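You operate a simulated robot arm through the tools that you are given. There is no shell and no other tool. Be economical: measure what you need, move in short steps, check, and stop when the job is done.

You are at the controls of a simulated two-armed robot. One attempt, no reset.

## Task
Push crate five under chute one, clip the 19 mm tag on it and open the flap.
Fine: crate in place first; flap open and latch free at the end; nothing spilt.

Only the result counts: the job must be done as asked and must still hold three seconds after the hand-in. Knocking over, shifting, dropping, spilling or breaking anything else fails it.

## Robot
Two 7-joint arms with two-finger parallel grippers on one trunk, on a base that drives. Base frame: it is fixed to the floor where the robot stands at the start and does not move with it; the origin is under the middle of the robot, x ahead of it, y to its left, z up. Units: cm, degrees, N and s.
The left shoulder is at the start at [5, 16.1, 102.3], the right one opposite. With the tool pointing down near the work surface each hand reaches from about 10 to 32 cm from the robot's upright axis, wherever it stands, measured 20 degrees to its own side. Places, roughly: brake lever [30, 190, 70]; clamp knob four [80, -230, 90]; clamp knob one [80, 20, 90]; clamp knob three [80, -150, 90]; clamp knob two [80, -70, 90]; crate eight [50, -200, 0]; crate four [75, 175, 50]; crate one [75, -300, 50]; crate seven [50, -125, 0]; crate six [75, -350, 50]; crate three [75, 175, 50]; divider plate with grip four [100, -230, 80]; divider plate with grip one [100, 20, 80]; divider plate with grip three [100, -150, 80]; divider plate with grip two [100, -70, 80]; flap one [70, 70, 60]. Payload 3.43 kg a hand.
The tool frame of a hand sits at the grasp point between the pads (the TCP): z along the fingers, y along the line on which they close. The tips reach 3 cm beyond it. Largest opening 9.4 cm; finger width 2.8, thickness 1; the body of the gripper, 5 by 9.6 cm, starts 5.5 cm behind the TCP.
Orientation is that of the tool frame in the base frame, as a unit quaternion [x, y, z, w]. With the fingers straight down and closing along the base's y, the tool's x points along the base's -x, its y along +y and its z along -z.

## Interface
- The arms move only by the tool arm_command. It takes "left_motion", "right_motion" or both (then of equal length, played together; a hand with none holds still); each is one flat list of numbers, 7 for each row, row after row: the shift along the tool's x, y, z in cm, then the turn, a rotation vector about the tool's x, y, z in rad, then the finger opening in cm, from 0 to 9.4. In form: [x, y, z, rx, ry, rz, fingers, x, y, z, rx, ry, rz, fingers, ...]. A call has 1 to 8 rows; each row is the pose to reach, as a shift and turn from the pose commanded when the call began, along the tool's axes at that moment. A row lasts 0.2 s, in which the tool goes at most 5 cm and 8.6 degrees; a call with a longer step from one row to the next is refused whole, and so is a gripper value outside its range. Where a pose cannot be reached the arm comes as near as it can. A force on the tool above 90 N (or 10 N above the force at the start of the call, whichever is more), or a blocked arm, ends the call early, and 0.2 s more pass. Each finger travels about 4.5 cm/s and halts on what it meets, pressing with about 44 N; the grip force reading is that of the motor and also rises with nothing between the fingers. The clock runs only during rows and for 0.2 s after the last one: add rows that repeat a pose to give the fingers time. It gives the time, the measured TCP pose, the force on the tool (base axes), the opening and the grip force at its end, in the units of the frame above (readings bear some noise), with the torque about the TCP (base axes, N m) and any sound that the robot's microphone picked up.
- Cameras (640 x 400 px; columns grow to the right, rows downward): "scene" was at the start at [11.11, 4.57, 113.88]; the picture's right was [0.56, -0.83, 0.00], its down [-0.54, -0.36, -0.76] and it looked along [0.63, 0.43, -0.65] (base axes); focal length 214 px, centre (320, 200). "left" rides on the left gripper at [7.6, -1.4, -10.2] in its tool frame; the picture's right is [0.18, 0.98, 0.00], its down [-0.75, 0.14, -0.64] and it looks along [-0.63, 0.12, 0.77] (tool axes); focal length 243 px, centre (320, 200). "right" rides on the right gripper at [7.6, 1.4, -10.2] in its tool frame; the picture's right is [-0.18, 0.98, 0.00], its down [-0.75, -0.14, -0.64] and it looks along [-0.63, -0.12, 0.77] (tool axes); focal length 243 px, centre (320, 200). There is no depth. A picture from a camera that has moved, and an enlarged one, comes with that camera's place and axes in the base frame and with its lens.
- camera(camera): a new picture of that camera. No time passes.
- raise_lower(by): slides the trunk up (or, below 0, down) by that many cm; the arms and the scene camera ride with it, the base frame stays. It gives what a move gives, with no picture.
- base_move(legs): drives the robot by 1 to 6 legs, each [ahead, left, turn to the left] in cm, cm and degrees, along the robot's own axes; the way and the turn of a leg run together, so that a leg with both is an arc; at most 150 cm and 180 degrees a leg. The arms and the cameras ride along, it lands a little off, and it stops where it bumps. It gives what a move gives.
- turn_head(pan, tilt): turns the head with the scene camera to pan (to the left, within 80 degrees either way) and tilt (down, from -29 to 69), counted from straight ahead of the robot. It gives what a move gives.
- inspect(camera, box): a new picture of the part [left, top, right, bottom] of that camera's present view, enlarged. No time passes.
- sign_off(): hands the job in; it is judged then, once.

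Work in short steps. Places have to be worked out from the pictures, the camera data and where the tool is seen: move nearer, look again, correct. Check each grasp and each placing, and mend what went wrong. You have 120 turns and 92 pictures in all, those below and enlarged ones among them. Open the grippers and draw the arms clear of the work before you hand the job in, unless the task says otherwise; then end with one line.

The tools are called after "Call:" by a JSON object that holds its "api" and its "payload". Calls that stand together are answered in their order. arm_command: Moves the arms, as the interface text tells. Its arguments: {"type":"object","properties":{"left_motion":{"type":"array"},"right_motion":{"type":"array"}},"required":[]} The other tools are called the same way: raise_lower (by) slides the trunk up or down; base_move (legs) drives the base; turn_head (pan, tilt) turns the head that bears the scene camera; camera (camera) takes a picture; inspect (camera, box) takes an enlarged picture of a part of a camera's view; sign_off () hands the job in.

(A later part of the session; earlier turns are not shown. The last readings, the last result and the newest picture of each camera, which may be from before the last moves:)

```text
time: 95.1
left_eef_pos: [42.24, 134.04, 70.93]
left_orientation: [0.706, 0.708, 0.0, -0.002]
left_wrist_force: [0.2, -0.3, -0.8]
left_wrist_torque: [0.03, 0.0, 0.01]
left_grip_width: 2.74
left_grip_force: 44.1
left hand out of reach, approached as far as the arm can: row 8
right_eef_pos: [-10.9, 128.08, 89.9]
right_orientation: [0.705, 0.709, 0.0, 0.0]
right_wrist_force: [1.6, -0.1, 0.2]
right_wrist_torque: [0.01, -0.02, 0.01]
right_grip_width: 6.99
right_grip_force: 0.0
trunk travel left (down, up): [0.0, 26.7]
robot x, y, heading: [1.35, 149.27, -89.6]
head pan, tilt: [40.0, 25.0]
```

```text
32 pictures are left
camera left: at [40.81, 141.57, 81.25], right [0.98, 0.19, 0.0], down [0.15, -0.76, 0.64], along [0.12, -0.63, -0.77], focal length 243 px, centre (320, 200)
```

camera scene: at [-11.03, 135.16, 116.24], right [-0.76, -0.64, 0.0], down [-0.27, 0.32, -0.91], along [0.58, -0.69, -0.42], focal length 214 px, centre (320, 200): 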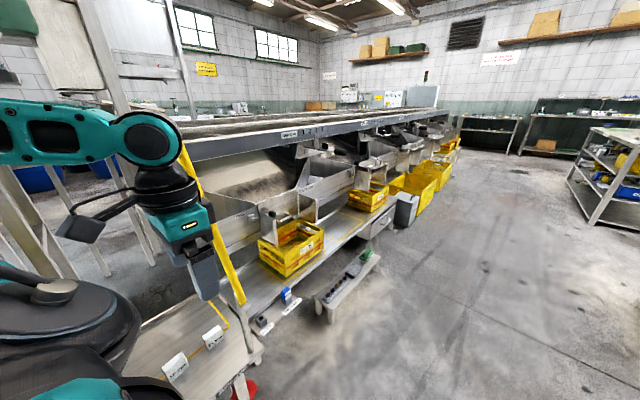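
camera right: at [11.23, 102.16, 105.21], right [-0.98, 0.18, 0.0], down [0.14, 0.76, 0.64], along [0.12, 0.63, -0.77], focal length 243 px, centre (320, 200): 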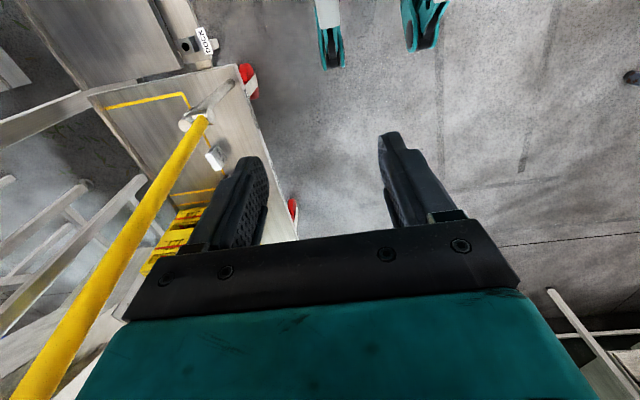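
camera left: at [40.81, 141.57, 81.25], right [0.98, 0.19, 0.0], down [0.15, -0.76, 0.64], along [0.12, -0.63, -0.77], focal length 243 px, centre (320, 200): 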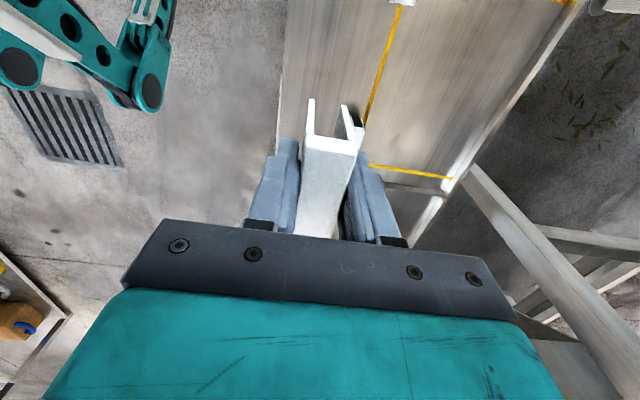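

Now detour around the post: out 45, along 73 cm, back in 45, to stand beside crate five.

Call:
{"api": "base_move", "payload": {"legs": [[0, -45, -0.4], [73.3, 0, 0], [0, 45, 0]]}}

Call:
{"api": "camera", "payload": {"camera": "left"}}

Call:
{"api": "camera", "payload": {"camera": "scene"}}

```text
time: 107.2
left_eef_pos: [42.7, 60.73, 71.13]
left_orientation: [0.709, 0.705, 0.0, -0.002]
left_wrist_force: [-0.3, 0.2, -0.3]
left_wrist_torque: [0.01, -0.03, 0.03]
left_grip_width: 2.71
left_grip_force: 44.1
right_eef_pos: [-10.61, 55.43, 89.97]
right_orientation: [0.709, 0.705, 0.001, 0.0]
right_wrist_force: [0.0, 0.3, 0.6]
right_wrist_torque: [-0.02, -0.03, -0.02]
right_grip_width: 6.97
right_grip_force: 0.0
trunk travel left (down, up): [0.0, 26.7]
robot x, y, heading: [2.12, 77.04, -90.1]
head pan, tilt: [40.0, 25.0]
```

```text
31 pictures are left
camera left: at [41.2, 68.39, 81.22], right [0.98, 0.18, 0.0], down [0.14, -0.76, 0.64], along [0.11, -0.63, -0.77], focal length 243 px, centre (320, 200)
```

left: 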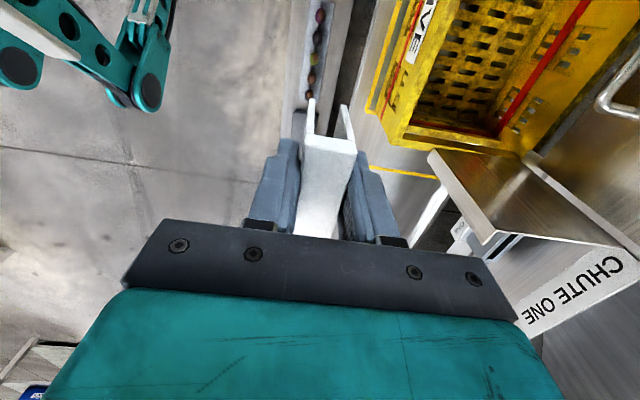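

```text
30 pictures are left
camera scene: at [7.87, 65.37, 111.24], right [-0.77, -0.64, 0.0], down [-0.27, 0.32, -0.91], along [0.58, -0.7, -0.42], focal length 214 px, centre (320, 200)
```

scene: 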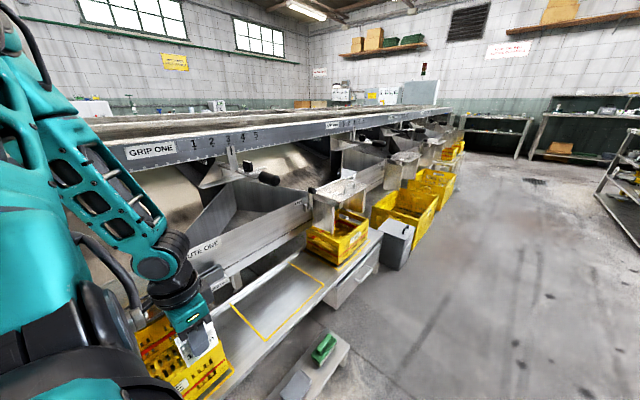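

Let me zoom on the crate's near corner to check its placement within the outline.

Call:
{"api": "inspect", "payload": {"camera": "left", "box": [340, 0, 560, 200]}}

```text
2.00 times, centred on (450, 100) of left
camera zoom: at [41.2, 68.39, 81.22], right [0.98, 0.18, 0.0], down [0.14, -0.76, 0.64], along [0.11, -0.63, -0.77], focal length 485 px, centre (60, 400)
```

zoom: 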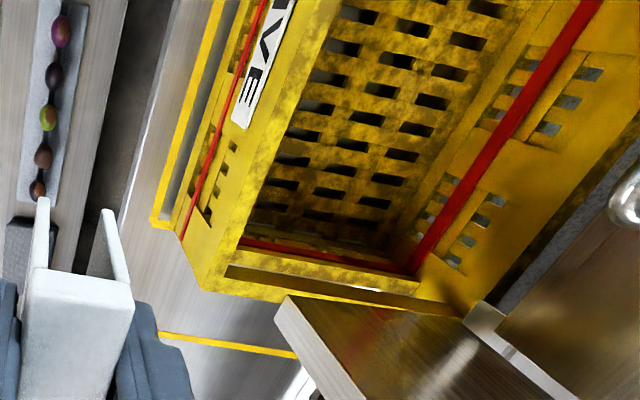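

I'll check centering after; first the tag. The wall's mid is at x≈54.85 (from my earlier grips). Move the tag over it at [54.85,62,57].

Call:
{"api": "arm_command", "payload": {"left_motion": [0.33, 3.04, 3.5, 0, 0, 0, 1, 0.66, 6.1, 7, 0, 0, 0, 1, 1, 9.1, 10.5, 0, 0, 0, 1, 1.3, 12.15, 14, 0, 0, 0, 1]}}

Call:
{"api": "camera", "payload": {"camera": "left"}}

```text
time: 108.2
left_eef_pos: [54.73, 61.96, 56.84]
left_orientation: [0.709, 0.706, -0.001, -0.002]
left_wrist_force: [0.0, 0.3, 0.3]
left_wrist_torque: [0.02, -0.01, 0.03]
left_grip_width: 2.74
left_grip_force: 44.0
right_eef_pos: [-10.65, 55.46, 90.0]
right_orientation: [0.709, 0.706, 0.001, -0.001]
right_wrist_force: [1.2, -0.4, -0.4]
right_wrist_torque: [0.06, -0.01, 0.02]
right_grip_width: 7.01
right_grip_force: 0.1
trunk travel left (down, up): [0.0, 26.7]
robot x, y, heading: [1.78, 76.61, -89.9]
head pan, tilt: [40.0, 25.0]
```

```text
28 pictures are left
camera left: at [53.31, 69.62, 67.05], right [0.98, 0.18, 0.0], down [0.14, -0.76, 0.64], along [0.11, -0.63, -0.77], focal length 243 px, centre (320, 200)
```

left: 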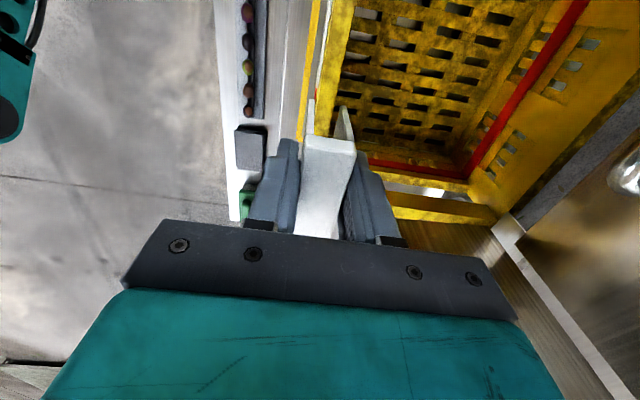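

Call:
{"api": "inspect", "payload": {"camera": "left", "box": [270, 30, 400, 160]}}

```text
3.08 times, centred on (335, 95) of left
camera zoom: at [53.31, 69.62, 67.05], right [0.98, 0.18, 0.0], down [0.14, -0.76, 0.64], along [0.11, -0.63, -0.77], focal length 746 px, centre (274, 523)
```

zoom: 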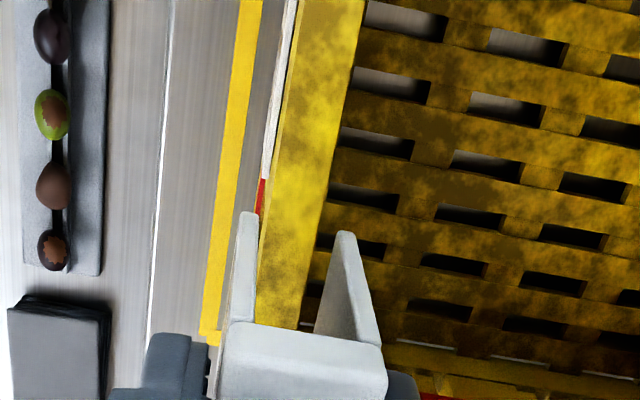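

Rim center ≈54.7, slot center ≈54.5: shift +0.2 cm and lower until the legs are just above the rim.

Call:
{"api": "arm_command", "payload": {"left_motion": [0, 0.1, 1.2, 0, 0, 0, 1, 0, 0.2, 2.4, 0, 0, 0, 1]}}

Call:
{"api": "inspect", "payload": {"camera": "left", "box": [270, 30, 400, 160]}}

```text
time: 108.8
left_eef_pos: [55.16, 61.93, 54.47]
left_orientation: [0.709, 0.705, 0.0, -0.001]
left_wrist_force: [0.3, -0.1, -0.1]
left_wrist_torque: [0.0, 0.01, 0.03]
left_grip_width: 2.71
left_grip_force: 44.3
right_eef_pos: [-10.68, 55.45, 89.9]
right_orientation: [0.709, 0.705, 0.0, 0.0]
right_wrist_force: [0.1, -0.1, 1.2]
right_wrist_torque: [0.0, 0.0, 0.04]
right_grip_width: 7.01
right_grip_force: 0.0
trunk travel left (down, up): [0.0, 26.7]
robot x, y, heading: [1.68, 76.51, -90.3]
head pan, tilt: [40.0, 25.0]
```

```text
3.08 times, centred on (335, 95) of left
camera zoom: at [53.55, 69.59, 64.77], right [0.98, 0.18, 0.0], down [0.14, -0.76, 0.64], along [0.11, -0.63, -0.77], focal length 746 px, centre (274, 523)
```

zoom: 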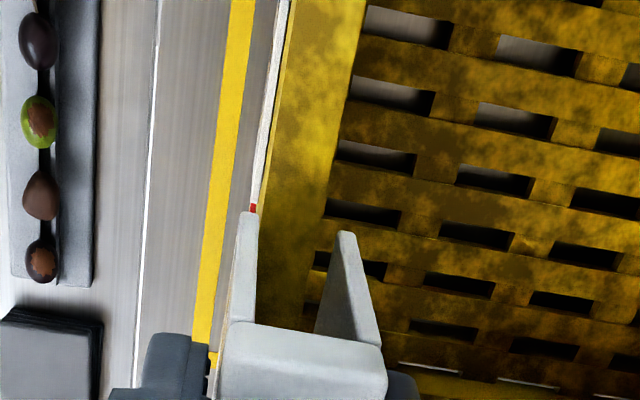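

Nearly aligned; back 0.1 cm and lower 2 cm watching the force.

Call:
{"api": "arm_command", "payload": {"left_motion": [0, -0.1, 0.4, 0, 0, 0, 1, 0, -0.1, 0.9, 0, 0, 0, 1, 0, -0.1, 1.5, 0, 0, 0, 1, 0, -0.1, 2, 0, 0, 0, 1]}}

Call:
{"api": "inspect", "payload": {"camera": "left", "box": [270, 30, 400, 160]}}

```text
time: 109.8
left_eef_pos: [54.75, 62.01, 52.68]
left_orientation: [0.709, 0.705, 0.0, -0.002]
left_wrist_force: [-0.1, 0.0, 0.0]
left_wrist_torque: [-0.01, 0.01, 0.04]
left_grip_width: 2.74
left_grip_force: 43.6
right_eef_pos: [-10.7, 55.4, 89.96]
right_orientation: [0.709, 0.705, 0.0, -0.001]
right_wrist_force: [0.2, 0.0, 0.6]
right_wrist_torque: [0.03, -0.03, 0.03]
right_grip_width: 6.98
right_grip_force: 0.0
trunk travel left (down, up): [0.0, 26.7]
robot x, y, heading: [2.37, 76.49, -90.1]
head pan, tilt: [40.0, 25.0]
```

```text
3.08 times, centred on (335, 95) of left
camera zoom: at [53.34, 69.63, 62.77], right [0.98, 0.18, 0.0], down [0.14, -0.76, 0.64], along [0.11, -0.63, -0.77], focal length 746 px, centre (274, 523)
```

zoom: 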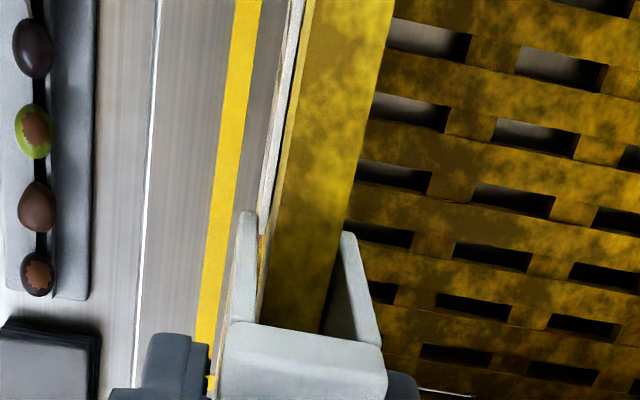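

The legs now straddle the wall with no force. Shift +0.1 and continue down in small steps.

Call:
{"api": "arm_command", "payload": {"left_motion": [0, 0.12, 0.2, 0, 0, 0, 1, 0, 0.12, 0.8, 0, 0, 0, 1, 0, 0.12, 1.4, 0, 0, 0, 1, 0, 0.12, 2, 0, 0, 0, 1, 0, 0.12, 2.5, 0, 0, 0, 1]}}

Call:
{"api": "inspect", "payload": {"camera": "left", "box": [270, 30, 400, 160]}}

```text
time: 111.0
left_eef_pos: [55.04, 61.95, 50.18]
left_orientation: [0.709, 0.706, -0.001, -0.001]
left_wrist_force: [-0.1, 0.0, -0.2]
left_wrist_torque: [0.01, -0.01, -0.03]
left_grip_width: 2.72
left_grip_force: 44.1
right_eef_pos: [-10.63, 55.47, 89.89]
right_orientation: [0.709, 0.705, 0.001, -0.001]
right_wrist_force: [-0.4, 0.2, 0.5]
right_wrist_torque: [0.02, -0.02, -0.02]
right_grip_width: 7.02
right_grip_force: 0.1
trunk travel left (down, up): [0.0, 26.7]
robot x, y, heading: [1.98, 76.57, -90.0]
head pan, tilt: [40.0, 25.0]
```

```text
3.08 times, centred on (335, 95) of left
camera zoom: at [53.51, 69.62, 60.3], right [0.98, 0.18, 0.0], down [0.14, -0.76, 0.64], along [0.11, -0.63, -0.77], focal length 746 px, centre (274, 523)
```

zoom: 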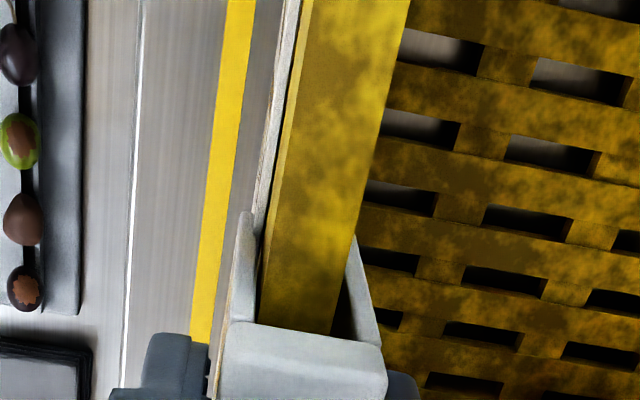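

The wall is well between the legs. I continue down until it seats.

Call:
{"api": "arm_command", "payload": {"left_motion": [0, 0, 0.5, 0, 0, 0, 1, 0, 0, 1, 0, 0, 0, 1, 0, 0, 1.4, 0, 0, 0, 1]}}

Call:
{"api": "inspect", "payload": {"camera": "left", "box": [270, 30, 400, 160]}}

```text
time: 111.8
left_eef_pos: [54.92, 61.99, 49.13]
left_orientation: [0.708, 0.706, 0.001, 0.002]
left_wrist_force: [-8.1, 6.3, 54.5]
left_wrist_torque: [0.18, 0.09, 0.02]
left_grip_width: 2.74
left_grip_force: 43.6
right_eef_pos: [-10.94, 55.56, 90.0]
right_orientation: [0.709, 0.705, 0.002, 0.002]
right_wrist_force: [0.3, -0.2, -0.4]
right_wrist_torque: [0.01, 0.03, -0.03]
right_grip_width: 7.01
right_grip_force: 0.0
trunk travel left (down, up): [0.0, 26.7]
robot x, y, heading: [1.66, 76.91, -90.4]
head pan, tilt: [40.0, 25.0]
```

```text
3.08 times, centred on (335, 95) of left
camera zoom: at [53.43, 69.6, 59.36], right [0.98, 0.18, 0.0], down [0.13, -0.75, 0.64], along [0.12, -0.63, -0.77], focal length 746 px, centre (274, 523)
```

zoom: 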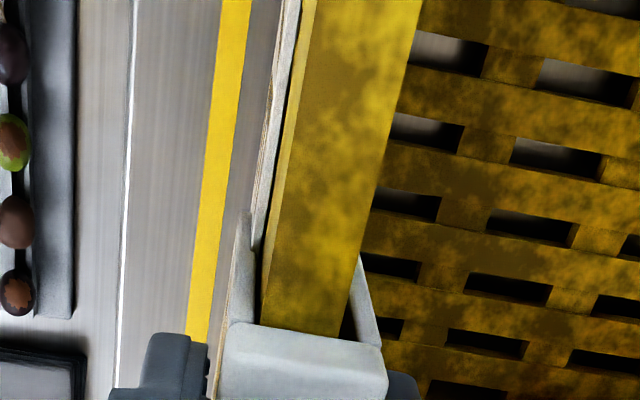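

Seated (55 N down). Relieve the pressure, open, and rise.

Call:
{"api": "arm_command", "payload": {"left_motion": [0, 0, -0.45, 0, 0, 0, 1, 0, 0, -0.45, 0, 0, 0, 3.5, 0, 0, -0.45, 0, 0, 0, 5, 0, 0, -0.45, 0, 0, 0, 5, 0, -0.5, -4, 0, 0, 0, 5, 0, -2, -8, 0, 0, 0, 5, 0, -5, -11.5, 0, 0, 0, 5, 0, -8, -15, 0, 0, 0, 5]}}

Call:
{"api": "camera", "payload": {"camera": "left"}}

```text
time: 113.6
left_eef_pos: [47.21, 62.05, 63.74]
left_orientation: [0.709, 0.705, 0.0, -0.001]
left_wrist_force: [0.1, 0.5, -0.1]
left_wrist_torque: [-0.02, 0.02, -0.01]
left_grip_width: 5.03
left_grip_force: 0.1
right_eef_pos: [-10.66, 55.55, 89.95]
right_orientation: [0.709, 0.705, 0.001, -0.001]
right_wrist_force: [-0.8, -0.5, -0.6]
right_wrist_torque: [0.02, 0.02, -0.01]
right_grip_width: 7.0
right_grip_force: 0.0
trunk travel left (down, up): [0.0, 26.7]
robot x, y, heading: [1.7, 76.94, -90.1]
head pan, tilt: [40.0, 25.0]
```

```text
22 pictures are left
camera left: at [45.65, 69.72, 73.98], right [0.98, 0.18, 0.0], down [0.14, -0.76, 0.64], along [0.11, -0.63, -0.77], focal length 243 px, centre (320, 200)
```

left: 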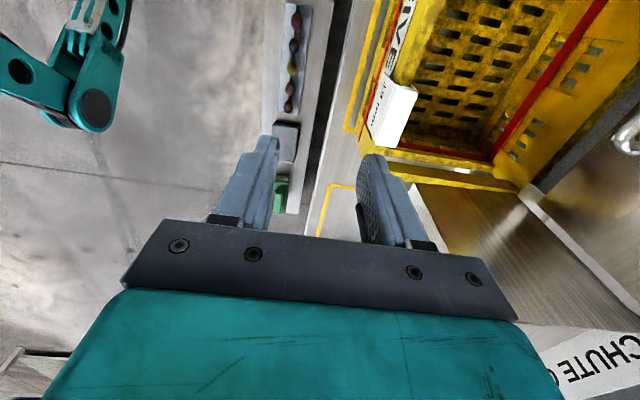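

The tag is on the front wall. Next the latch: raise the hand, turn it to face the bench (−90° about its axis), and shift the base back (+y) 18 cm.

Call:
{"api": "arm_command", "payload": {"left_motion": [0, -0.3, -2, 0, 0, -0.145, 4, 0, -0.6, -4, 0, 0, -0.29, 4, 0, -0.9, -6, 0, 0, -0.435, 3, 0, -1.2, -8, 0, 0, -0.58, 2, 0, -1.5, -10, 0, 0, -0.725, 1, 0, -1.8, -12, 0, 0, -0.87, 0.5, 0, -2, -14, 0, 0, -1.015, 0, 0, -2, -16, 0, 0, -1.16, 0]}}

Call:
{"api": "base_move", "payload": {"legs": [[-18, 0, 0]]}}

Call:
{"api": "arm_command", "payload": {"left_motion": [0, 0, 0, 0, 0, -0.137, 0, 0, 0, 0, 0, 0, -0.274, 0, 0, 0, 0, 0, 0, -0.41, 0]}}

```text
time: 115.4
left_eef_pos: [45.15, 62.0, 79.78]
left_orientation: [0.206, 0.979, 0.0, -0.002]
left_wrist_force: [-0.7, -1.1, -0.3]
left_wrist_torque: [0.0, 0.03, 0.0]
left_grip_width: 0.01
left_grip_force: 32.6
right_eef_pos: [-10.65, 55.37, 89.79]
right_orientation: [0.709, 0.705, 0.001, -0.001]
right_wrist_force: [-0.4, -0.2, 0.6]
right_wrist_torque: [-0.02, 0.02, 0.02]
right_grip_width: 7.0
right_grip_force: 0.1
trunk travel left (down, up): [0.0, 26.7]
robot x, y, heading: [2.08, 76.76, -90.2]
head pan, tilt: [40.0, 25.0]
```

```text
time: 116.9
left_eef_pos: [45.12, 79.82, 79.78]
left_orientation: [0.207, 0.978, 0.0, -0.001]
left_wrist_force: [0.5, -0.7, 0.5]
left_wrist_torque: [-0.01, -0.01, -0.01]
left_grip_width: 0.0
left_grip_force: 32.7
right_eef_pos: [-10.56, 73.28, 89.99]
right_orientation: [0.709, 0.706, 0.001, 0.0]
right_wrist_force: [-0.6, 0.5, -0.2]
right_wrist_torque: [0.03, 0.03, 0.02]
right_grip_width: 7.0
right_grip_force: 0.1
trunk travel left (down, up): [0.0, 26.7]
robot x, y, heading: [1.92, 94.36, -90.2]
head pan, tilt: [40.0, 25.0]
```

```text
time: 117.7
left_eef_pos: [45.13, 79.75, 79.65]
left_orientation: [0.003, 1.0, 0.001, -0.001]
left_wrist_force: [-0.7, -0.8, -1.1]
left_wrist_torque: [-0.01, -0.01, 0.03]
left_grip_width: 0.0
left_grip_force: 33.1
right_eef_pos: [-10.74, 73.29, 90.01]
right_orientation: [0.709, 0.705, 0.001, 0.0]
right_wrist_force: [0.5, 0.1, 0.2]
right_wrist_torque: [-0.02, 0.0, 0.02]
right_grip_width: 7.01
right_grip_force: 0.0
trunk travel left (down, up): [0.0, 26.7]
robot x, y, heading: [1.82, 94.4, -90.5]
head pan, tilt: [40.0, 25.0]
```

Now pitch the closed fingers outward (~67°) while moving to [50,77.8,69].

Call:
{"api": "arm_command", "payload": {"left_motion": [-0.6, -0.25, 1.3, 0, -0.147, 0, 0, -1.2, -0.5, 2.6, 0, -0.294, 0, 0, -1.8, -0.75, 3.9, 0, -0.441, 0, 0, -2.5, -1, 5.2, 0, -0.588, 0, 0, -3.1, -1.25, 6.5, 0, -0.735, 0, 0, -3.7, -1.5, 7.8, 0, -0.882, 0, 0, -4.3, -1.75, 9.1, 0, -1.029, 0, 0, -5, -2, 10.5, 0, -1.176, 0, 0]}}

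Call:
{"api": "camera", "payload": {"camera": "left"}}

```text
time: 119.5
left_eef_pos: [51.77, 78.63, 70.98]
left_orientation: [-0.01, 0.839, 0.004, 0.544]
left_wrist_force: [-0.7, 1.7, -0.8]
left_wrist_torque: [-0.02, -0.08, -0.08]
left_grip_width: 0.01
left_grip_force: 33.0
left hand out of reach, approached as far as the arm can: row 1, 2, 3, 4, 5, 6, 7, 8
right_eef_pos: [-10.52, 73.5, 89.93]
right_orientation: [0.709, 0.705, 0.001, -0.001]
right_wrist_force: [-0.2, 0.2, 0.0]
right_wrist_torque: [0.0, 0.01, 0.0]
right_grip_width: 6.97
right_grip_force: 0.1
trunk travel left (down, up): [0.0, 26.7]
robot x, y, heading: [1.87, 94.53, -90.3]
head pan, tilt: [40.0, 25.0]
```

```text
21 pictures are left
camera left: at [39.16, 76.81, 68.13], right [-0.1, 0.98, -0.17], down [-0.28, 0.14, 0.95], along [0.95, 0.14, 0.26], focal length 243 px, centre (320, 200)
```

left: 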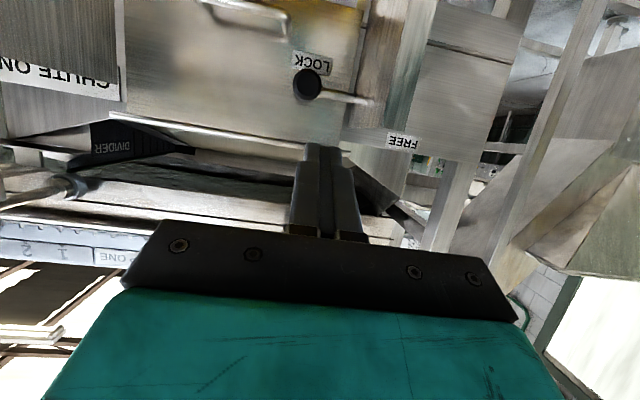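

Knob confirmed at ≈[69,77.4,63]. I move to just in front and below it: [60,77.6,60.5].

Call:
{"api": "arm_command", "payload": {"left_motion": [2.1, -0.3, 3.9, 0, 0, 0, 0, 4.2, -0.6, 7.8, 0, 0, 0, 0, 6.5, -1, 11.7, 0, 0, 0, 0]}}

```text
time: 120.3
left_eef_pos: [59.86, 77.54, 60.4]
left_orientation: [0.004, 0.833, -0.002, 0.553]
left_wrist_force: [0.2, -0.9, 0.2]
left_wrist_torque: [0.01, -0.03, 0.0]
left_grip_width: 0.0
left_grip_force: 32.9
right_eef_pos: [-10.48, 73.32, 89.94]
right_orientation: [0.709, 0.705, 0.001, -0.001]
right_wrist_force: [0.2, 0.3, -0.6]
right_wrist_torque: [0.0, 0.0, 0.0]
right_grip_width: 7.02
right_grip_force: 0.0
trunk travel left (down, up): [0.0, 26.7]
robot x, y, heading: [1.94, 95.02, -90.2]
head pan, tilt: [40.0, 25.0]
```

Good. Advance 8 cm in +x under the knob.

Call:
{"api": "arm_command", "payload": {"left_motion": [-1.36, 0, 3.77, 0, 0, 0, 0, -2.73, 0, 7.53, 0, 0, 0, 0]}}

Call:
{"api": "camera", "payload": {"camera": "left"}}

```text
time: 120.9
left_eef_pos: [67.81, 77.57, 59.91]
left_orientation: [0.003, 0.832, -0.001, 0.554]
left_wrist_force: [0.1, -0.4, -0.1]
left_wrist_torque: [-0.01, 0.04, -0.01]
left_grip_width: 0.0
left_grip_force: 32.7
right_eef_pos: [-10.51, 73.27, 89.95]
right_orientation: [0.709, 0.705, 0.0, -0.001]
right_wrist_force: [-0.9, -0.4, 0.8]
right_wrist_torque: [-0.05, 0.02, 0.0]
right_grip_width: 7.0
right_grip_force: 0.0
trunk travel left (down, up): [0.0, 26.7]
robot x, y, heading: [1.68, 94.59, -90.1]
head pan, tilt: [40.0, 25.0]
```

```text
20 pictures are left
camera left: at [55.37, 76.27, 56.73], right [-0.06, 0.98, -0.17], down [-0.3, 0.14, 0.94], along [0.95, 0.11, 0.28], focal length 243 px, centre (320, 200)
```

left: 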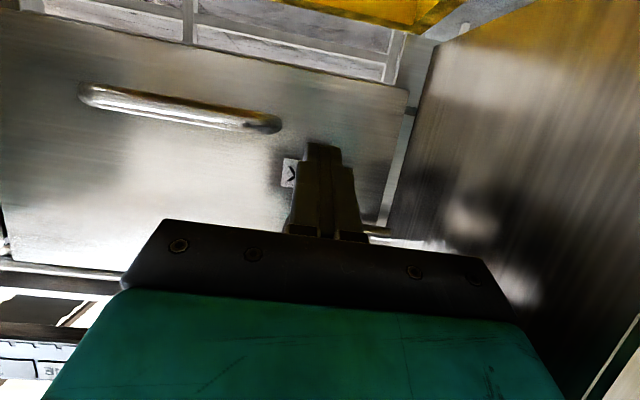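

The fingers are below the knob, clear of flap and cheek. I raise along the lever's arc, first half.

Call:
{"api": "arm_command", "payload": {"left_motion": [-0.92, 0, -0.39, 0, 0, 0, 0, -1.84, -0.1, -0.78, 0, 0, 0, 0, -2.6, -0.15, -1.1, 0, 0, 0, 0, -3.41, -0.17, -1.44, 0, 0, 0, 0, -4.6, -0.1, -1.93, 0, 0, 0, 0, -5.72, -0.07, -2.4, 0, 0, 0, 0, -6.8, 0.3, -2.87, 0, 0, 0, 0, -7.93, 0.73, -3.34, 0, 0, 0, 0]}}

Call:
{"api": "camera", "payload": {"camera": "left"}}

```text
time: 122.7
left_eef_pos: [67.81, 78.19, 68.68]
left_orientation: [0.004, 0.832, -0.002, 0.554]
left_wrist_force: [-0.2, -0.4, -0.9]
left_wrist_torque: [0.02, -0.02, 0.01]
left_grip_width: 0.02
left_grip_force: 32.9
right_eef_pos: [-10.71, 73.22, 89.89]
right_orientation: [0.71, 0.704, 0.0, -0.001]
right_wrist_force: [-0.7, -0.6, 0.0]
right_wrist_torque: [0.01, 0.03, 0.01]
right_grip_width: 6.99
right_grip_force: 0.1
trunk travel left (down, up): [0.0, 26.7]
robot x, y, heading: [1.96, 94.12, -90.3]
head pan, tilt: [40.0, 25.0]
```

```text
19 pictures are left
camera left: at [55.29, 76.92, 65.48], right [-0.06, 0.98, -0.17], down [-0.3, 0.14, 0.94], along [0.95, 0.11, 0.29], focal length 243 px, centre (320, 200)
```

left: 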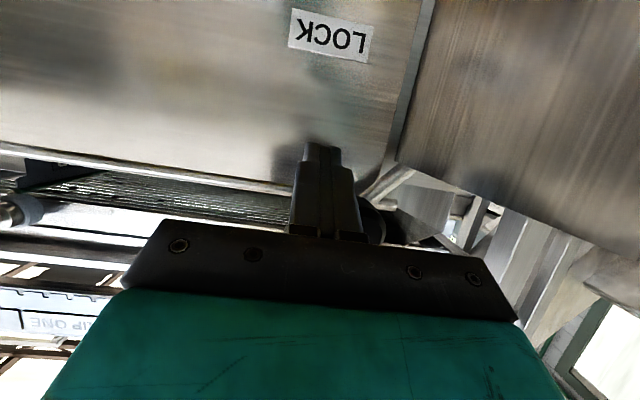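

The knob has left LOCK and rides on the finger's left side. I continue the arc to upright.

Call:
{"api": "arm_command", "payload": {"left_motion": [-0.9, 0.7, -0.38, 0, 0, 0, 0, -1.75, 1.5, -0.73, 0, 0, 0, 0, -2.5, 2.4, -1.05, 0, 0, 0, 0, -3.2, 3.4, -1.35, 0, 0, 0, 0, -3.8, 4.5, -1.6, 0, 0, 0, 0, -4.2, 5.6, -1.77, 0, 0, 0, 0, -4.4, 6.6, -1.85, 0, 0, 0, 0, -4.4, 7.4, -1.85, 0, 0, 0, 0]}}

Call:
{"api": "camera", "payload": {"camera": "left"}}

```text
time: 124.5
left_eef_pos: [67.78, 84.38, 73.17]
left_orientation: [0.009, 0.834, -0.013, 0.552]
left_wrist_force: [3.4, -41.0, -8.7]
left_wrist_torque: [-0.01, -0.02, -0.04]
left_grip_width: 0.0
left_grip_force: 32.9
right_eef_pos: [-10.5, 73.11, 89.89]
right_orientation: [0.711, 0.704, 0.002, -0.001]
right_wrist_force: [0.0, 0.2, 0.9]
right_wrist_torque: [0.0, -0.02, 0.01]
right_grip_width: 7.02
right_grip_force: 0.0
trunk travel left (down, up): [0.0, 26.7]
robot x, y, heading: [2.0, 94.4, -90.3]
head pan, tilt: [40.0, 25.0]
```

```text
18 pictures are left
camera left: at [55.17, 83.33, 70.08], right [-0.05, 0.98, -0.18], down [-0.29, 0.16, 0.94], along [0.95, 0.1, 0.28], focal length 243 px, centre (320, 200)
```

left: 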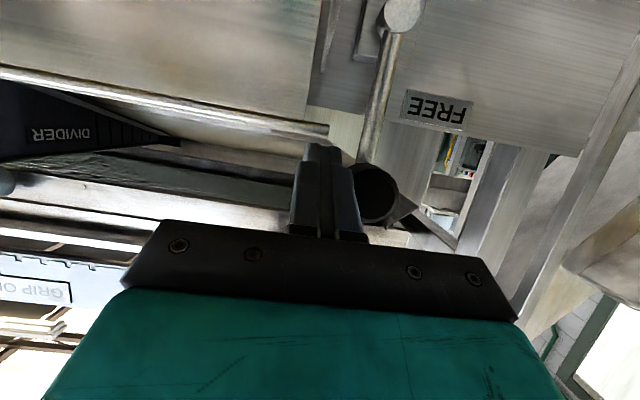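

The lever rests at FREE past vertical (knob ≈[69,88,73], against its stop). I back off from it and roll the hand 90° so the fingers can grip the horizontal handle bar (y 64–74.5, z 57, x≈71.5).

Call:
{"api": "arm_command", "payload": {"left_motion": [0, -1.5, 0, 0, 0, 0, 0, 1.3, -2.2, -3.2, 0, 0, 0, 0, 2.7, -2.6, -6.5, 0, 0, 0, 0, 4, -3, -9.7, 0, 0, 0, 0, 5.4, -4, -12.9, 0, 0, 0, 0]}}

Call:
{"api": "base_move", "payload": {"legs": [[8, 0, 0]]}}

Call:
{"api": "arm_command", "payload": {"left_motion": [0, 0, 0, 0, 0, 0.145, 1, 0, 0, 0, 0, 0, 0.29, 2, 0, 0, 0, 0, 0, 0.435, 3, 0, 0, 0, 0, 0, 0.58, 4, 0, 0, 0, 0, 0, 0.725, 4, 0, 0, 0, 0, 0, 0.87, 4, 0, 0, 0, 0, 0, 1.015, 4, 0, 0, 0, 0, 0, 1.16, 4]}}

Call:
{"api": "arm_command", "payload": {"left_motion": [0, 0, 0, 0, 0, 0.137, 4, 0, 0, 0, 0, 0, 0.274, 4, 0, 0, 0, 0, 0, 0.41, 4]}}

Call:
{"api": "camera", "payload": {"camera": "left"}}

```text
time: 125.7
left_eef_pos: [54.06, 81.25, 72.86]
left_orientation: [0.004, 0.832, -0.001, 0.555]
left_wrist_force: [0.5, 0.4, -1.0]
left_wrist_torque: [0.0, -0.02, -0.04]
left_grip_width: 0.0
left_grip_force: 32.9
left hand out of reach, approached as far as the arm can: row 5
right_eef_pos: [-10.59, 73.43, 90.0]
right_orientation: [0.709, 0.705, 0.0, 0.0]
right_wrist_force: [0.0, -0.8, 0.5]
right_wrist_torque: [0.01, -0.01, -0.01]
right_grip_width: 6.99
right_grip_force: 0.0
trunk travel left (down, up): [0.0, 26.7]
robot x, y, heading: [1.91, 94.57, -90.2]
head pan, tilt: [40.0, 25.0]
```

```text
time: 126.8
left_eef_pos: [54.13, 73.39, 72.8]
left_orientation: [0.003, 0.833, 0.0, 0.554]
left_wrist_force: [-0.4, -0.3, 0.4]
left_wrist_torque: [0.01, 0.0, -0.01]
left_grip_width: 0.0
left_grip_force: 32.7
right_eef_pos: [-10.64, 65.55, 89.88]
right_orientation: [0.709, 0.706, 0.001, -0.001]
right_wrist_force: [0.5, 0.5, 0.1]
right_wrist_torque: [0.0, -0.04, -0.01]
right_grip_width: 7.0
right_grip_force: 0.0
trunk travel left (down, up): [0.0, 26.7]
robot x, y, heading: [2.17, 86.62, -90.1]
head pan, tilt: [40.0, 25.0]
```

```text
time: 128.6
left_eef_pos: [54.07, 73.55, 72.78]
left_orientation: [0.46, 0.694, 0.303, 0.463]
left_wrist_force: [0.0, -0.1, 0.4]
left_wrist_torque: [0.0, 0.01, 0.03]
left_grip_width: 4.01
left_grip_force: 0.0
right_eef_pos: [-10.68, 65.43, 89.96]
right_orientation: [0.709, 0.705, 0.001, 0.0]
right_wrist_force: [0.5, -0.8, 0.0]
right_wrist_torque: [0.0, 0.04, -0.03]
right_grip_width: 7.01
right_grip_force: 0.1
trunk travel left (down, up): [0.0, 26.7]
robot x, y, heading: [1.74, 86.82, -90.3]
head pan, tilt: [40.0, 25.0]
```

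```text
time: 129.4
left_eef_pos: [54.1, 73.52, 72.87]
left_orientation: [0.591, 0.586, 0.391, 0.393]
left_wrist_force: [0.0, 0.0, 0.8]
left_wrist_torque: [-0.02, 0.05, -0.01]
left_grip_width: 4.0
left_grip_force: 0.2
right_eef_pos: [-10.59, 65.48, 89.92]
right_orientation: [0.709, 0.705, 0.0, -0.001]
right_wrist_force: [0.0, 0.2, -0.2]
right_wrist_torque: [0.0, 0.04, -0.02]
right_grip_width: 7.0
right_grip_force: 0.1
trunk travel left (down, up): [0.0, 26.7]
robot x, y, heading: [1.96, 86.64, -90.3]
head pan, tilt: [40.0, 25.0]
```

```text
17 pictures are left
camera left: at [43.94, 81.11, 75.33], right [0.38, 0.18, 0.91], down [-0.54, -0.75, 0.38], along [0.75, -0.64, -0.19], focal length 243 px, centre (320, 200)
```

left: 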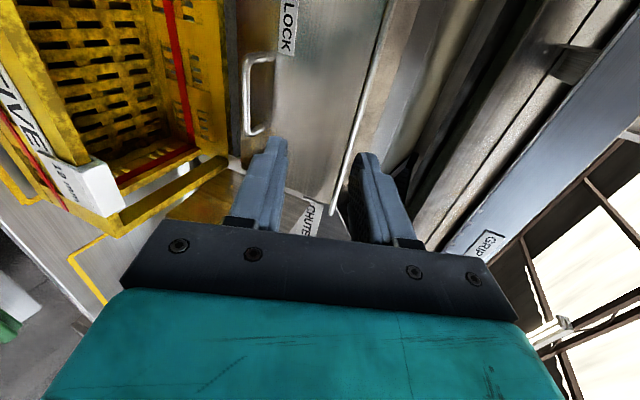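

Roll succeeded, and the handle is in view. I zoom on it to fix its place and stand-off.

Call:
{"api": "inspect", "payload": {"camera": "left", "box": [200, 0, 400, 150]}}

```text
2.67 times, centred on (300, 75) of left
camera zoom: at [43.94, 81.11, 75.33], right [0.38, 0.18, 0.91], down [-0.54, -0.75, 0.38], along [0.75, -0.64, -0.19], focal length 647 px, centre (373, 533)
```

zoom: 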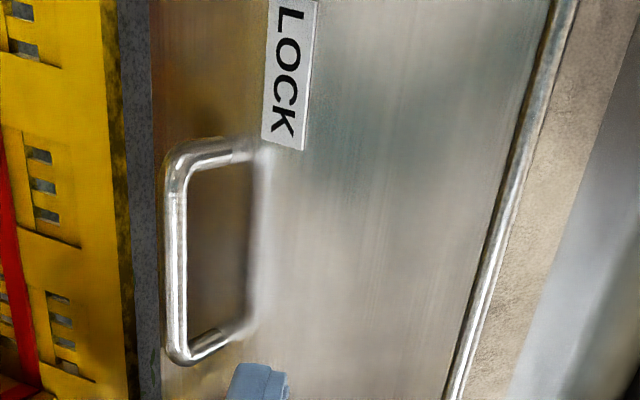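

Bar ≈[70,69.7,57]. I move to 6 cm short of it along the tool axis with a 5 cm opening and recheck.

Call:
{"api": "arm_command", "payload": {"left_motion": [-0.95, -2.1, 3.7, 0, 0, 0, 5, -1.9, -4.2, 7.4, 0, 0, 0, 5, -2.85, -6.3, 11.2, 0, 0, 0, 5, -3.8, -8.45, 14.9, 0, 0, 0, 5]}}

Call:
{"api": "camera", "payload": {"camera": "left"}}

```text
time: 130.4
left_eef_pos: [64.88, 69.55, 59.12]
left_orientation: [0.591, 0.586, 0.391, 0.393]
left_wrist_force: [-0.7, 0.2, 0.2]
left_wrist_torque: [0.02, 0.02, -0.01]
left_grip_width: 5.01
left_grip_force: 0.1
right_eef_pos: [-10.67, 65.44, 89.97]
right_orientation: [0.709, 0.705, 0.0, 0.0]
right_wrist_force: [0.6, 0.0, -0.8]
right_wrist_torque: [0.0, -0.03, 0.02]
right_grip_width: 7.01
right_grip_force: 0.1
trunk travel left (down, up): [0.0, 26.7]
robot x, y, heading: [2.04, 86.72, -90.6]
head pan, tilt: [40.0, 25.0]
```

```text
15 pictures are left
camera left: at [54.68, 77.19, 61.67], right [0.38, 0.18, 0.91], down [-0.54, -0.75, 0.38], along [0.75, -0.64, -0.19], focal length 243 px, centre (320, 200)
```

left: 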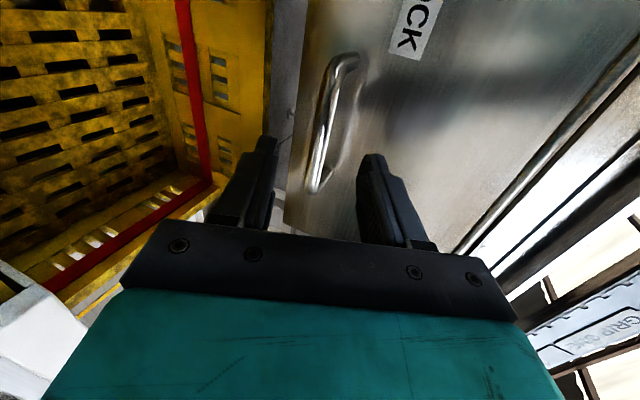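

Bar resolves to [69.1,70,57.05], straight between the fingers. Advance 4 cm and close.

Call:
{"api": "arm_command", "payload": {"left_motion": [0, 0, 2, 0, 0, 0, 5, 0, 0, 4, 0, 0, 0, 5, 0, 0, 4, 0, 0, 0, 3, 0, 0, 4, 0, 0, 0, 1, 0, 0, 4, 0, 0, 0, 0.3, 0, 0, 4, 0, 0, 0, 0.3]}}

Call:
{"api": "camera", "payload": {"camera": "left"}}

```text
time: 131.8
left_eef_pos: [68.31, 69.55, 57.43]
left_orientation: [0.591, 0.587, 0.391, 0.392]
left_wrist_force: [0.5, -0.4, -1.3]
left_wrist_torque: [0.11, 0.01, -0.23]
left_grip_width: 1.19
left_grip_force: 42.9
right_eef_pos: [-10.52, 65.47, 89.89]
right_orientation: [0.709, 0.705, 0.0, -0.001]
right_wrist_force: [0.3, -0.7, 0.3]
right_wrist_torque: [0.01, 0.01, 0.0]
right_grip_width: 7.01
right_grip_force: 0.1
trunk travel left (down, up): [0.0, 26.7]
robot x, y, heading: [2.04, 86.5, -90.1]
head pan, tilt: [40.0, 25.0]
```

```text
14 pictures are left
camera left: at [58.19, 77.18, 60.13], right [0.38, 0.18, 0.91], down [-0.54, -0.75, 0.38], along [0.75, -0.64, -0.19], focal length 243 px, centre (320, 200)
```

left: 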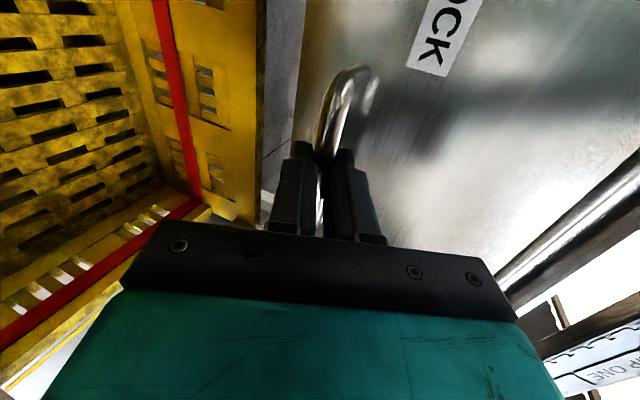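

Handle gripped (1.2 cm bar). The hinge rail is near [70.8, z 70.3]. I swing the flap out/up along its arc, first ~34°, turning the hand with it.

Call:
{"api": "arm_command", "payload": {"left_motion": [0, -0.13, -0.97, 0.07, 0, 0, 0.3, 0, -0.255, -1.93, 0.14, 0, 0, 0.3, 0, -0.25, -2.9, 0.21, 0, 0, 0.3, 0, -0.22, -3.88, 0.28, 0, 0, 0.3, 0, -0.06, -4.84, 0.35, 0, 0, 0.3, 0, 0.1, -5.8, 0.42, 0, 0, 0.3, 0, 0.4, -6.73, 0.49, 0, 0, 0.3, 0, 0.7, -7.65, 0.56, 0, 0, 0.3]}}

Call:
{"api": "camera", "payload": {"camera": "left"}}

```text
time: 133.6
left_eef_pos: [62.39, 69.55, 61.9]
left_orientation: [0.673, 0.669, 0.223, 0.224]
left_wrist_force: [31.0, -6.8, 23.2]
left_wrist_torque: [-0.87, -0.43, -0.65]
left_grip_width: 1.16
left_grip_force: 44.4
right_eef_pos: [-10.52, 65.38, 89.9]
right_orientation: [0.709, 0.705, 0.0, 0.0]
right_wrist_force: [0.3, -0.3, 1.1]
right_wrist_torque: [0.03, 0.03, -0.01]
right_grip_width: 6.99
right_grip_force: 0.1
trunk travel left (down, up): [0.0, 26.7]
robot x, y, heading: [1.58, 86.01, -90.3]
head pan, tilt: [40.0, 25.0]
```

```text
13 pictures are left
camera left: at [54.94, 77.16, 69.11], right [0.79, 0.18, 0.59], down [-0.28, -0.75, 0.6], along [0.55, -0.63, -0.54], focal length 243 px, centre (320, 200)
```

left: 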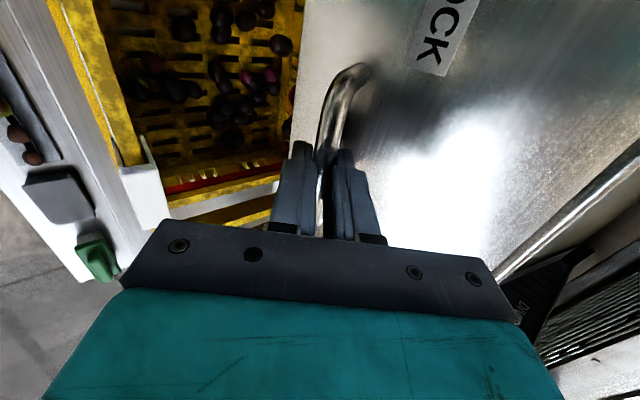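

The fruit falls into the crate. From the readings I refit the hinge to about [72, z 68.1], radius 11.4. I continue on the corrected arc.

Call:
{"api": "arm_command", "payload": {"left_motion": [0, 0.7, -0.88, 0.05, 0, 0, 0.3, 0, 1.4, -1.75, 0.11, 0, 0, 0.3, 0, 1.6, -2.5, 0.18, 0, 0, 0.3, 0, 1.79, -3.3, 0.25, 0, 0, 0.3, 0, 2.1, -4.05, 0.32, 0, 0, 0.3, 0, 2.39, -4.78, 0.389, 0, 0, 0.3, 0, 2.8, -5.5, 0.46, 0, 0, 0.3, 0, 3.2, -6.16, 0.529, 0, 0, 0.3]}}

```text
time: 135.4
left_eef_pos: [59.67, 69.54, 68.08]
left_orientation: [0.709, 0.704, 0.024, 0.024]
left_wrist_force: [-33.7, -13.5, -12.0]
left_wrist_torque: [-1.02, 0.37, 0.14]
left_grip_width: 1.18
left_grip_force: 44.8
left hand out of reach, approached as far as the arm can: row 6, 7
right_eef_pos: [-10.82, 65.41, 89.82]
right_orientation: [0.709, 0.705, 0.001, 0.001]
right_wrist_force: [0.6, 0.0, 0.1]
right_wrist_torque: [0.01, 0.0, 0.02]
right_grip_width: 7.0
right_grip_force: 0.1
trunk travel left (down, up): [0.0, 26.7]
robot x, y, heading: [1.63, 86.67, -90.0]
head pan, tilt: [40.0, 25.0]
```

Refit over three points: hinge ≈[73.8, z 70.9], radius 14.6; flap ≈57° open. I carry on along this arc to ≈88°.

Call:
{"api": "arm_command", "payload": {"left_motion": [0, -0.9, -1.06, 0.06, 0, 0, 0.3, 0, -1.05, -2.12, 0.12, 0, 0, 0.3, 0, -1, -3.12, 0.17, 0, 0, 0.3, 0, -0.91, -4.13, 0.225, 0, 0, 0.3, 0, -0.7, -5.12, 0.28, 0, 0, 0.3, 0, -0.48, -6.12, 0.33, 0, 0, 0.3, 0, -0.15, -7.1, 0.385, 0, 0, 0.3, 0, 0.21, -8.03, 0.435, 0, 0, 0.3]}}

Call:
{"api": "camera", "payload": {"camera": "left"}}

```text
time: 137.2
left_eef_pos: [60.36, 69.66, 76.21]
left_orientation: [0.697, 0.696, -0.119, -0.121]
left_wrist_force: [21.5, 2.0, -12.8]
left_wrist_torque: [-0.39, -0.61, -0.22]
left_grip_width: 1.68
left_grip_force: 12.3
right_eef_pos: [-10.43, 65.53, 90.01]
right_orientation: [0.709, 0.705, 0.0, -0.001]
right_wrist_force: [-0.1, 0.4, 0.2]
right_wrist_torque: [0.02, 0.0, 0.02]
right_grip_width: 7.04
right_grip_force: 0.0
trunk travel left (down, up): [0.0, 26.7]
robot x, y, heading: [1.85, 86.55, -90.0]
head pan, tilt: [40.0, 25.0]
```

```text
12 pictures are left
camera left: at [62.44, 77.33, 86.19], right [0.93, 0.18, -0.33], down [0.35, -0.75, 0.56], along [-0.15, -0.63, -0.76], focal length 243 px, centre (320, 200)
```

left: 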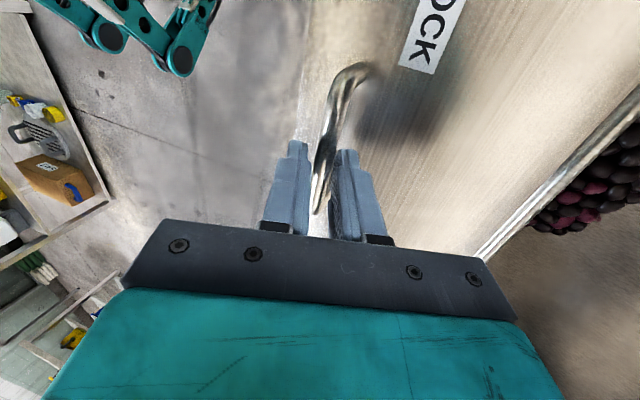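

The flap is now nearly horizontal. I push gently a little further to find its stop.

Call:
{"api": "arm_command", "payload": {"left_motion": [0, 0.04, -0.76, 0.035, 0, 0, 0.3, 0, 0.085, -1.52, 0.07, 0, 0, 0.3, 0, 0.17, -2.3, 0.105, 0, 0, 0.3]}}

Call:
{"api": "camera", "payload": {"camera": "scene"}}

```text
time: 138.0
left_eef_pos: [60.9, 69.4, 78.22]
left_orientation: [0.691, 0.686, -0.16, -0.161]
left_wrist_force: [-0.4, -0.1, 0.2]
left_wrist_torque: [-0.01, -0.02, -0.02]
left_grip_width: 0.31
left_grip_force: 0.1
right_eef_pos: [-10.68, 65.52, 89.82]
right_orientation: [0.71, 0.704, 0.001, -0.001]
right_wrist_force: [-0.8, -0.6, -0.4]
right_wrist_torque: [0.0, -0.01, 0.0]
right_grip_width: 6.98
right_grip_force: 0.1
trunk travel left (down, up): [0.0, 26.7]
robot x, y, heading: [2.0, 86.8, -90.4]
head pan, tilt: [40.0, 25.0]
```

```text
11 pictures are left
camera scene: at [7.87, 75.38, 111.26], right [-0.77, -0.64, 0.0], down [-0.27, 0.33, -0.91], along [0.58, -0.7, -0.42], focal length 214 px, centre (320, 200)
```

scene: 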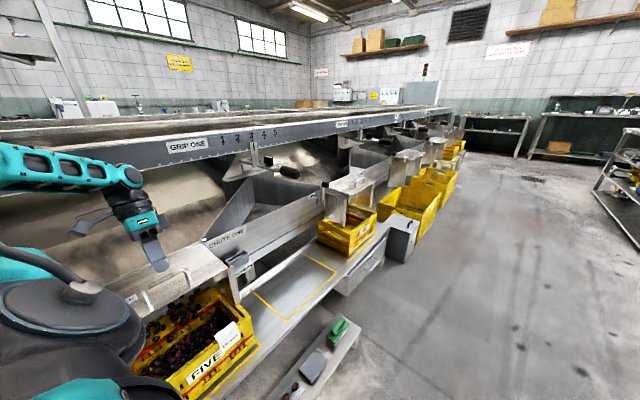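

The handle slipped free at the stop; the flap seems to stay open by itself. I zoom to verify flap, crate and tag.

Call:
{"api": "inspect", "payload": {"camera": "scene", "box": [90, 200, 290, 400]}}

```text
2.00 times, centred on (190, 300) of scene
camera zoom: at [7.87, 75.38, 111.26], right [-0.77, -0.64, 0.0], down [-0.27, 0.33, -0.91], along [0.58, -0.7, -0.42], focal length 429 px, centre (580, 0)
```

zoom: 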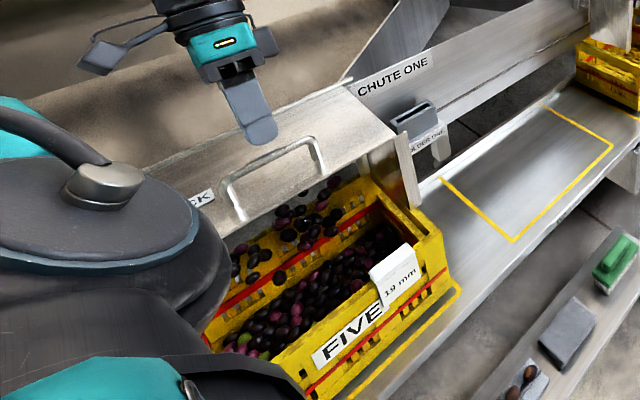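

Flap holds open, crate filled inside the outline, tag reads 19 mm. I withdraw the hand upward and away, and recheck.

Call:
{"api": "arm_command", "payload": {"left_motion": [0, -1.8, -3.5, 0, 0, 0, 0.3, 0, -3.6, -7.1, 0, 0, 0, 0.3, 0, -7, -6, -0.1, 0, 0, 1, 0, -10.6, -4.5, -0.2, 0, 0, 2, 0, -14.3, -2, -0.3, 0, 0, 3, 0, -14.3, -2, -0.33, 0, 0, 4]}}

Call:
{"api": "camera", "payload": {"camera": "left"}}

```text
time: 139.4
left_eef_pos: [48.81, 69.75, 86.52]
left_orientation: [0.708, 0.704, -0.043, -0.043]
left_wrist_force: [-0.5, 0.0, 0.7]
left_wrist_torque: [0.0, -0.01, 0.02]
left_grip_width: 4.01
left_grip_force: 0.1
right_eef_pos: [-10.58, 65.56, 89.9]
right_orientation: [0.708, 0.706, 0.001, -0.001]
right_wrist_force: [-0.7, 0.9, 0.3]
right_wrist_torque: [-0.02, 0.03, -0.03]
right_grip_width: 6.99
right_grip_force: 0.0
trunk travel left (down, up): [0.0, 26.7]
robot x, y, heading: [1.76, 86.65, -90.5]
head pan, tilt: [40.0, 25.0]
```

```text
9 pictures are left
camera left: at [48.63, 77.31, 96.8], right [0.98, 0.18, -0.12], down [0.21, -0.76, 0.62], along [0.02, -0.63, -0.78], focal length 243 px, centre (320, 200)
```

left: 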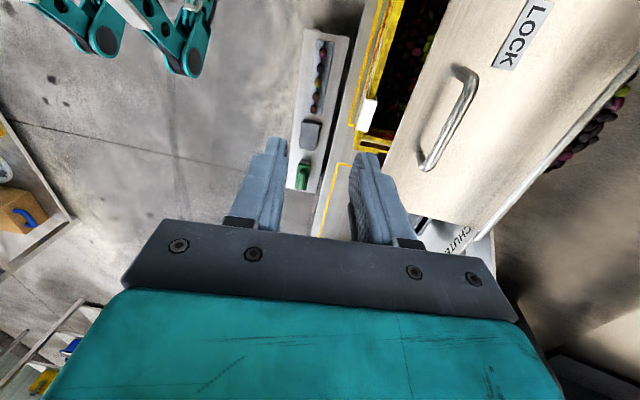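

Flap stays open. Now I go around to check (and if possible right) the yellow bar I had nudged: drive out and back along to y≈140.

Call:
{"api": "base_move", "payload": {"legs": [[0, -48, 0], [-62, 0, 0]]}}

Call:
{"api": "camera", "payload": {"camera": "scene"}}

```text
time: 147.2
left_eef_pos: [1.6, 131.04, 86.56]
left_orientation: [0.711, 0.7, -0.044, -0.045]
left_wrist_force: [-0.9, -0.2, 0.2]
left_wrist_torque: [-0.01, 0.0, 0.03]
left_grip_width: 3.99
left_grip_force: 0.0
right_eef_pos: [-58.01, 127.34, 89.93]
right_orientation: [0.713, 0.702, 0.001, -0.001]
right_wrist_force: [-0.3, -0.3, 0.0]
right_wrist_torque: [0.04, 0.0, 0.0]
right_grip_width: 6.97
right_grip_force: 0.0
trunk travel left (down, up): [0.0, 26.7]
robot x, y, heading: [-44.95, 148.23, -90.9]
head pan, tilt: [40.0, 25.0]
```

```text
8 pictures are left
camera scene: at [-39.32, 137.05, 111.25], right [-0.78, -0.63, 0.0], down [-0.27, 0.33, -0.91], along [0.57, -0.7, -0.42], focal length 214 px, centre (320, 200)
```

scene: 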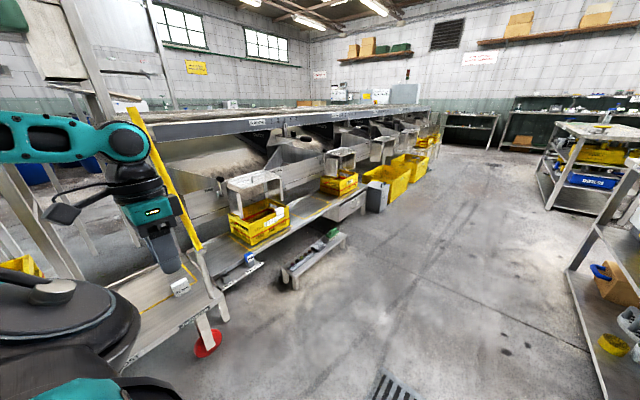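

The bar still leans ≈7° toward +y (top ≈[36,121.7,109], pivot ≈[36,115.5,61]). I'll gently push it back upright from the +y side with closed left fingers; strafe in first.

Call:
{"api": "base_move", "payload": {"legs": [[0, 34.4, 0.9]]}}

Call:
{"api": "arm_command", "payload": {"left_motion": [0, 0, -2, 0.03, 0, 0, 2, 0, 0, -4, 0.06, 0, 0, 0, 0, 0, -6, 0.1, 0, 0, 0]}}

Call:
{"api": "camera", "payload": {"camera": "left"}}

```text
time: 150.7
left_eef_pos: [36.03, 132.07, 86.6]
left_orientation: [0.703, 0.709, -0.043, -0.045]
left_wrist_force: [0.2, -0.6, 0.0]
left_wrist_torque: [-0.02, 0.04, -0.01]
left_grip_width: 4.01
left_grip_force: 0.0
right_eef_pos: [-23.39, 126.9, 89.9]
right_orientation: [0.704, 0.71, 0.001, -0.001]
right_wrist_force: [0.0, -0.3, -0.9]
right_wrist_torque: [0.0, 0.0, 0.01]
right_grip_width: 7.0
right_grip_force: 0.0
trunk travel left (down, up): [0.0, 26.7]
robot x, y, heading: [-11.25, 147.81, -89.7]
head pan, tilt: [40.0, 25.0]
```

```text
time: 151.5
left_eef_pos: [36.84, 132.05, 92.52]
left_orientation: [0.7, 0.705, -0.08, -0.079]
left_wrist_force: [0.4, 0.5, 0.1]
left_wrist_torque: [0.0, 0.0, -0.02]
left_grip_width: 0.0
left_grip_force: 25.1
right_eef_pos: [-23.37, 126.87, 90.0]
right_orientation: [0.704, 0.71, 0.0, -0.001]
right_wrist_force: [-0.2, 0.0, -0.6]
right_wrist_torque: [0.0, -0.04, 0.01]
right_grip_width: 7.02
right_grip_force: 0.1
trunk travel left (down, up): [0.0, 26.7]
robot x, y, heading: [-11.32, 148.35, -89.4]
head pan, tilt: [40.0, 25.0]
```

```text
7 pictures are left
camera left: at [37.58, 139.58, 102.72], right [0.96, 0.19, -0.22], down [0.29, -0.75, 0.59], along [-0.05, -0.63, -0.77], focal length 243 px, centre (320, 200)
```

left: 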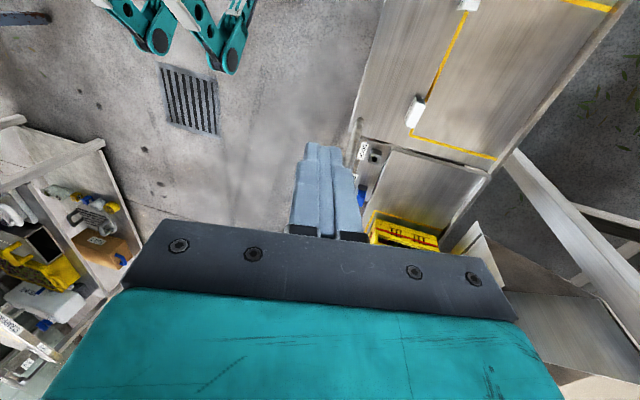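

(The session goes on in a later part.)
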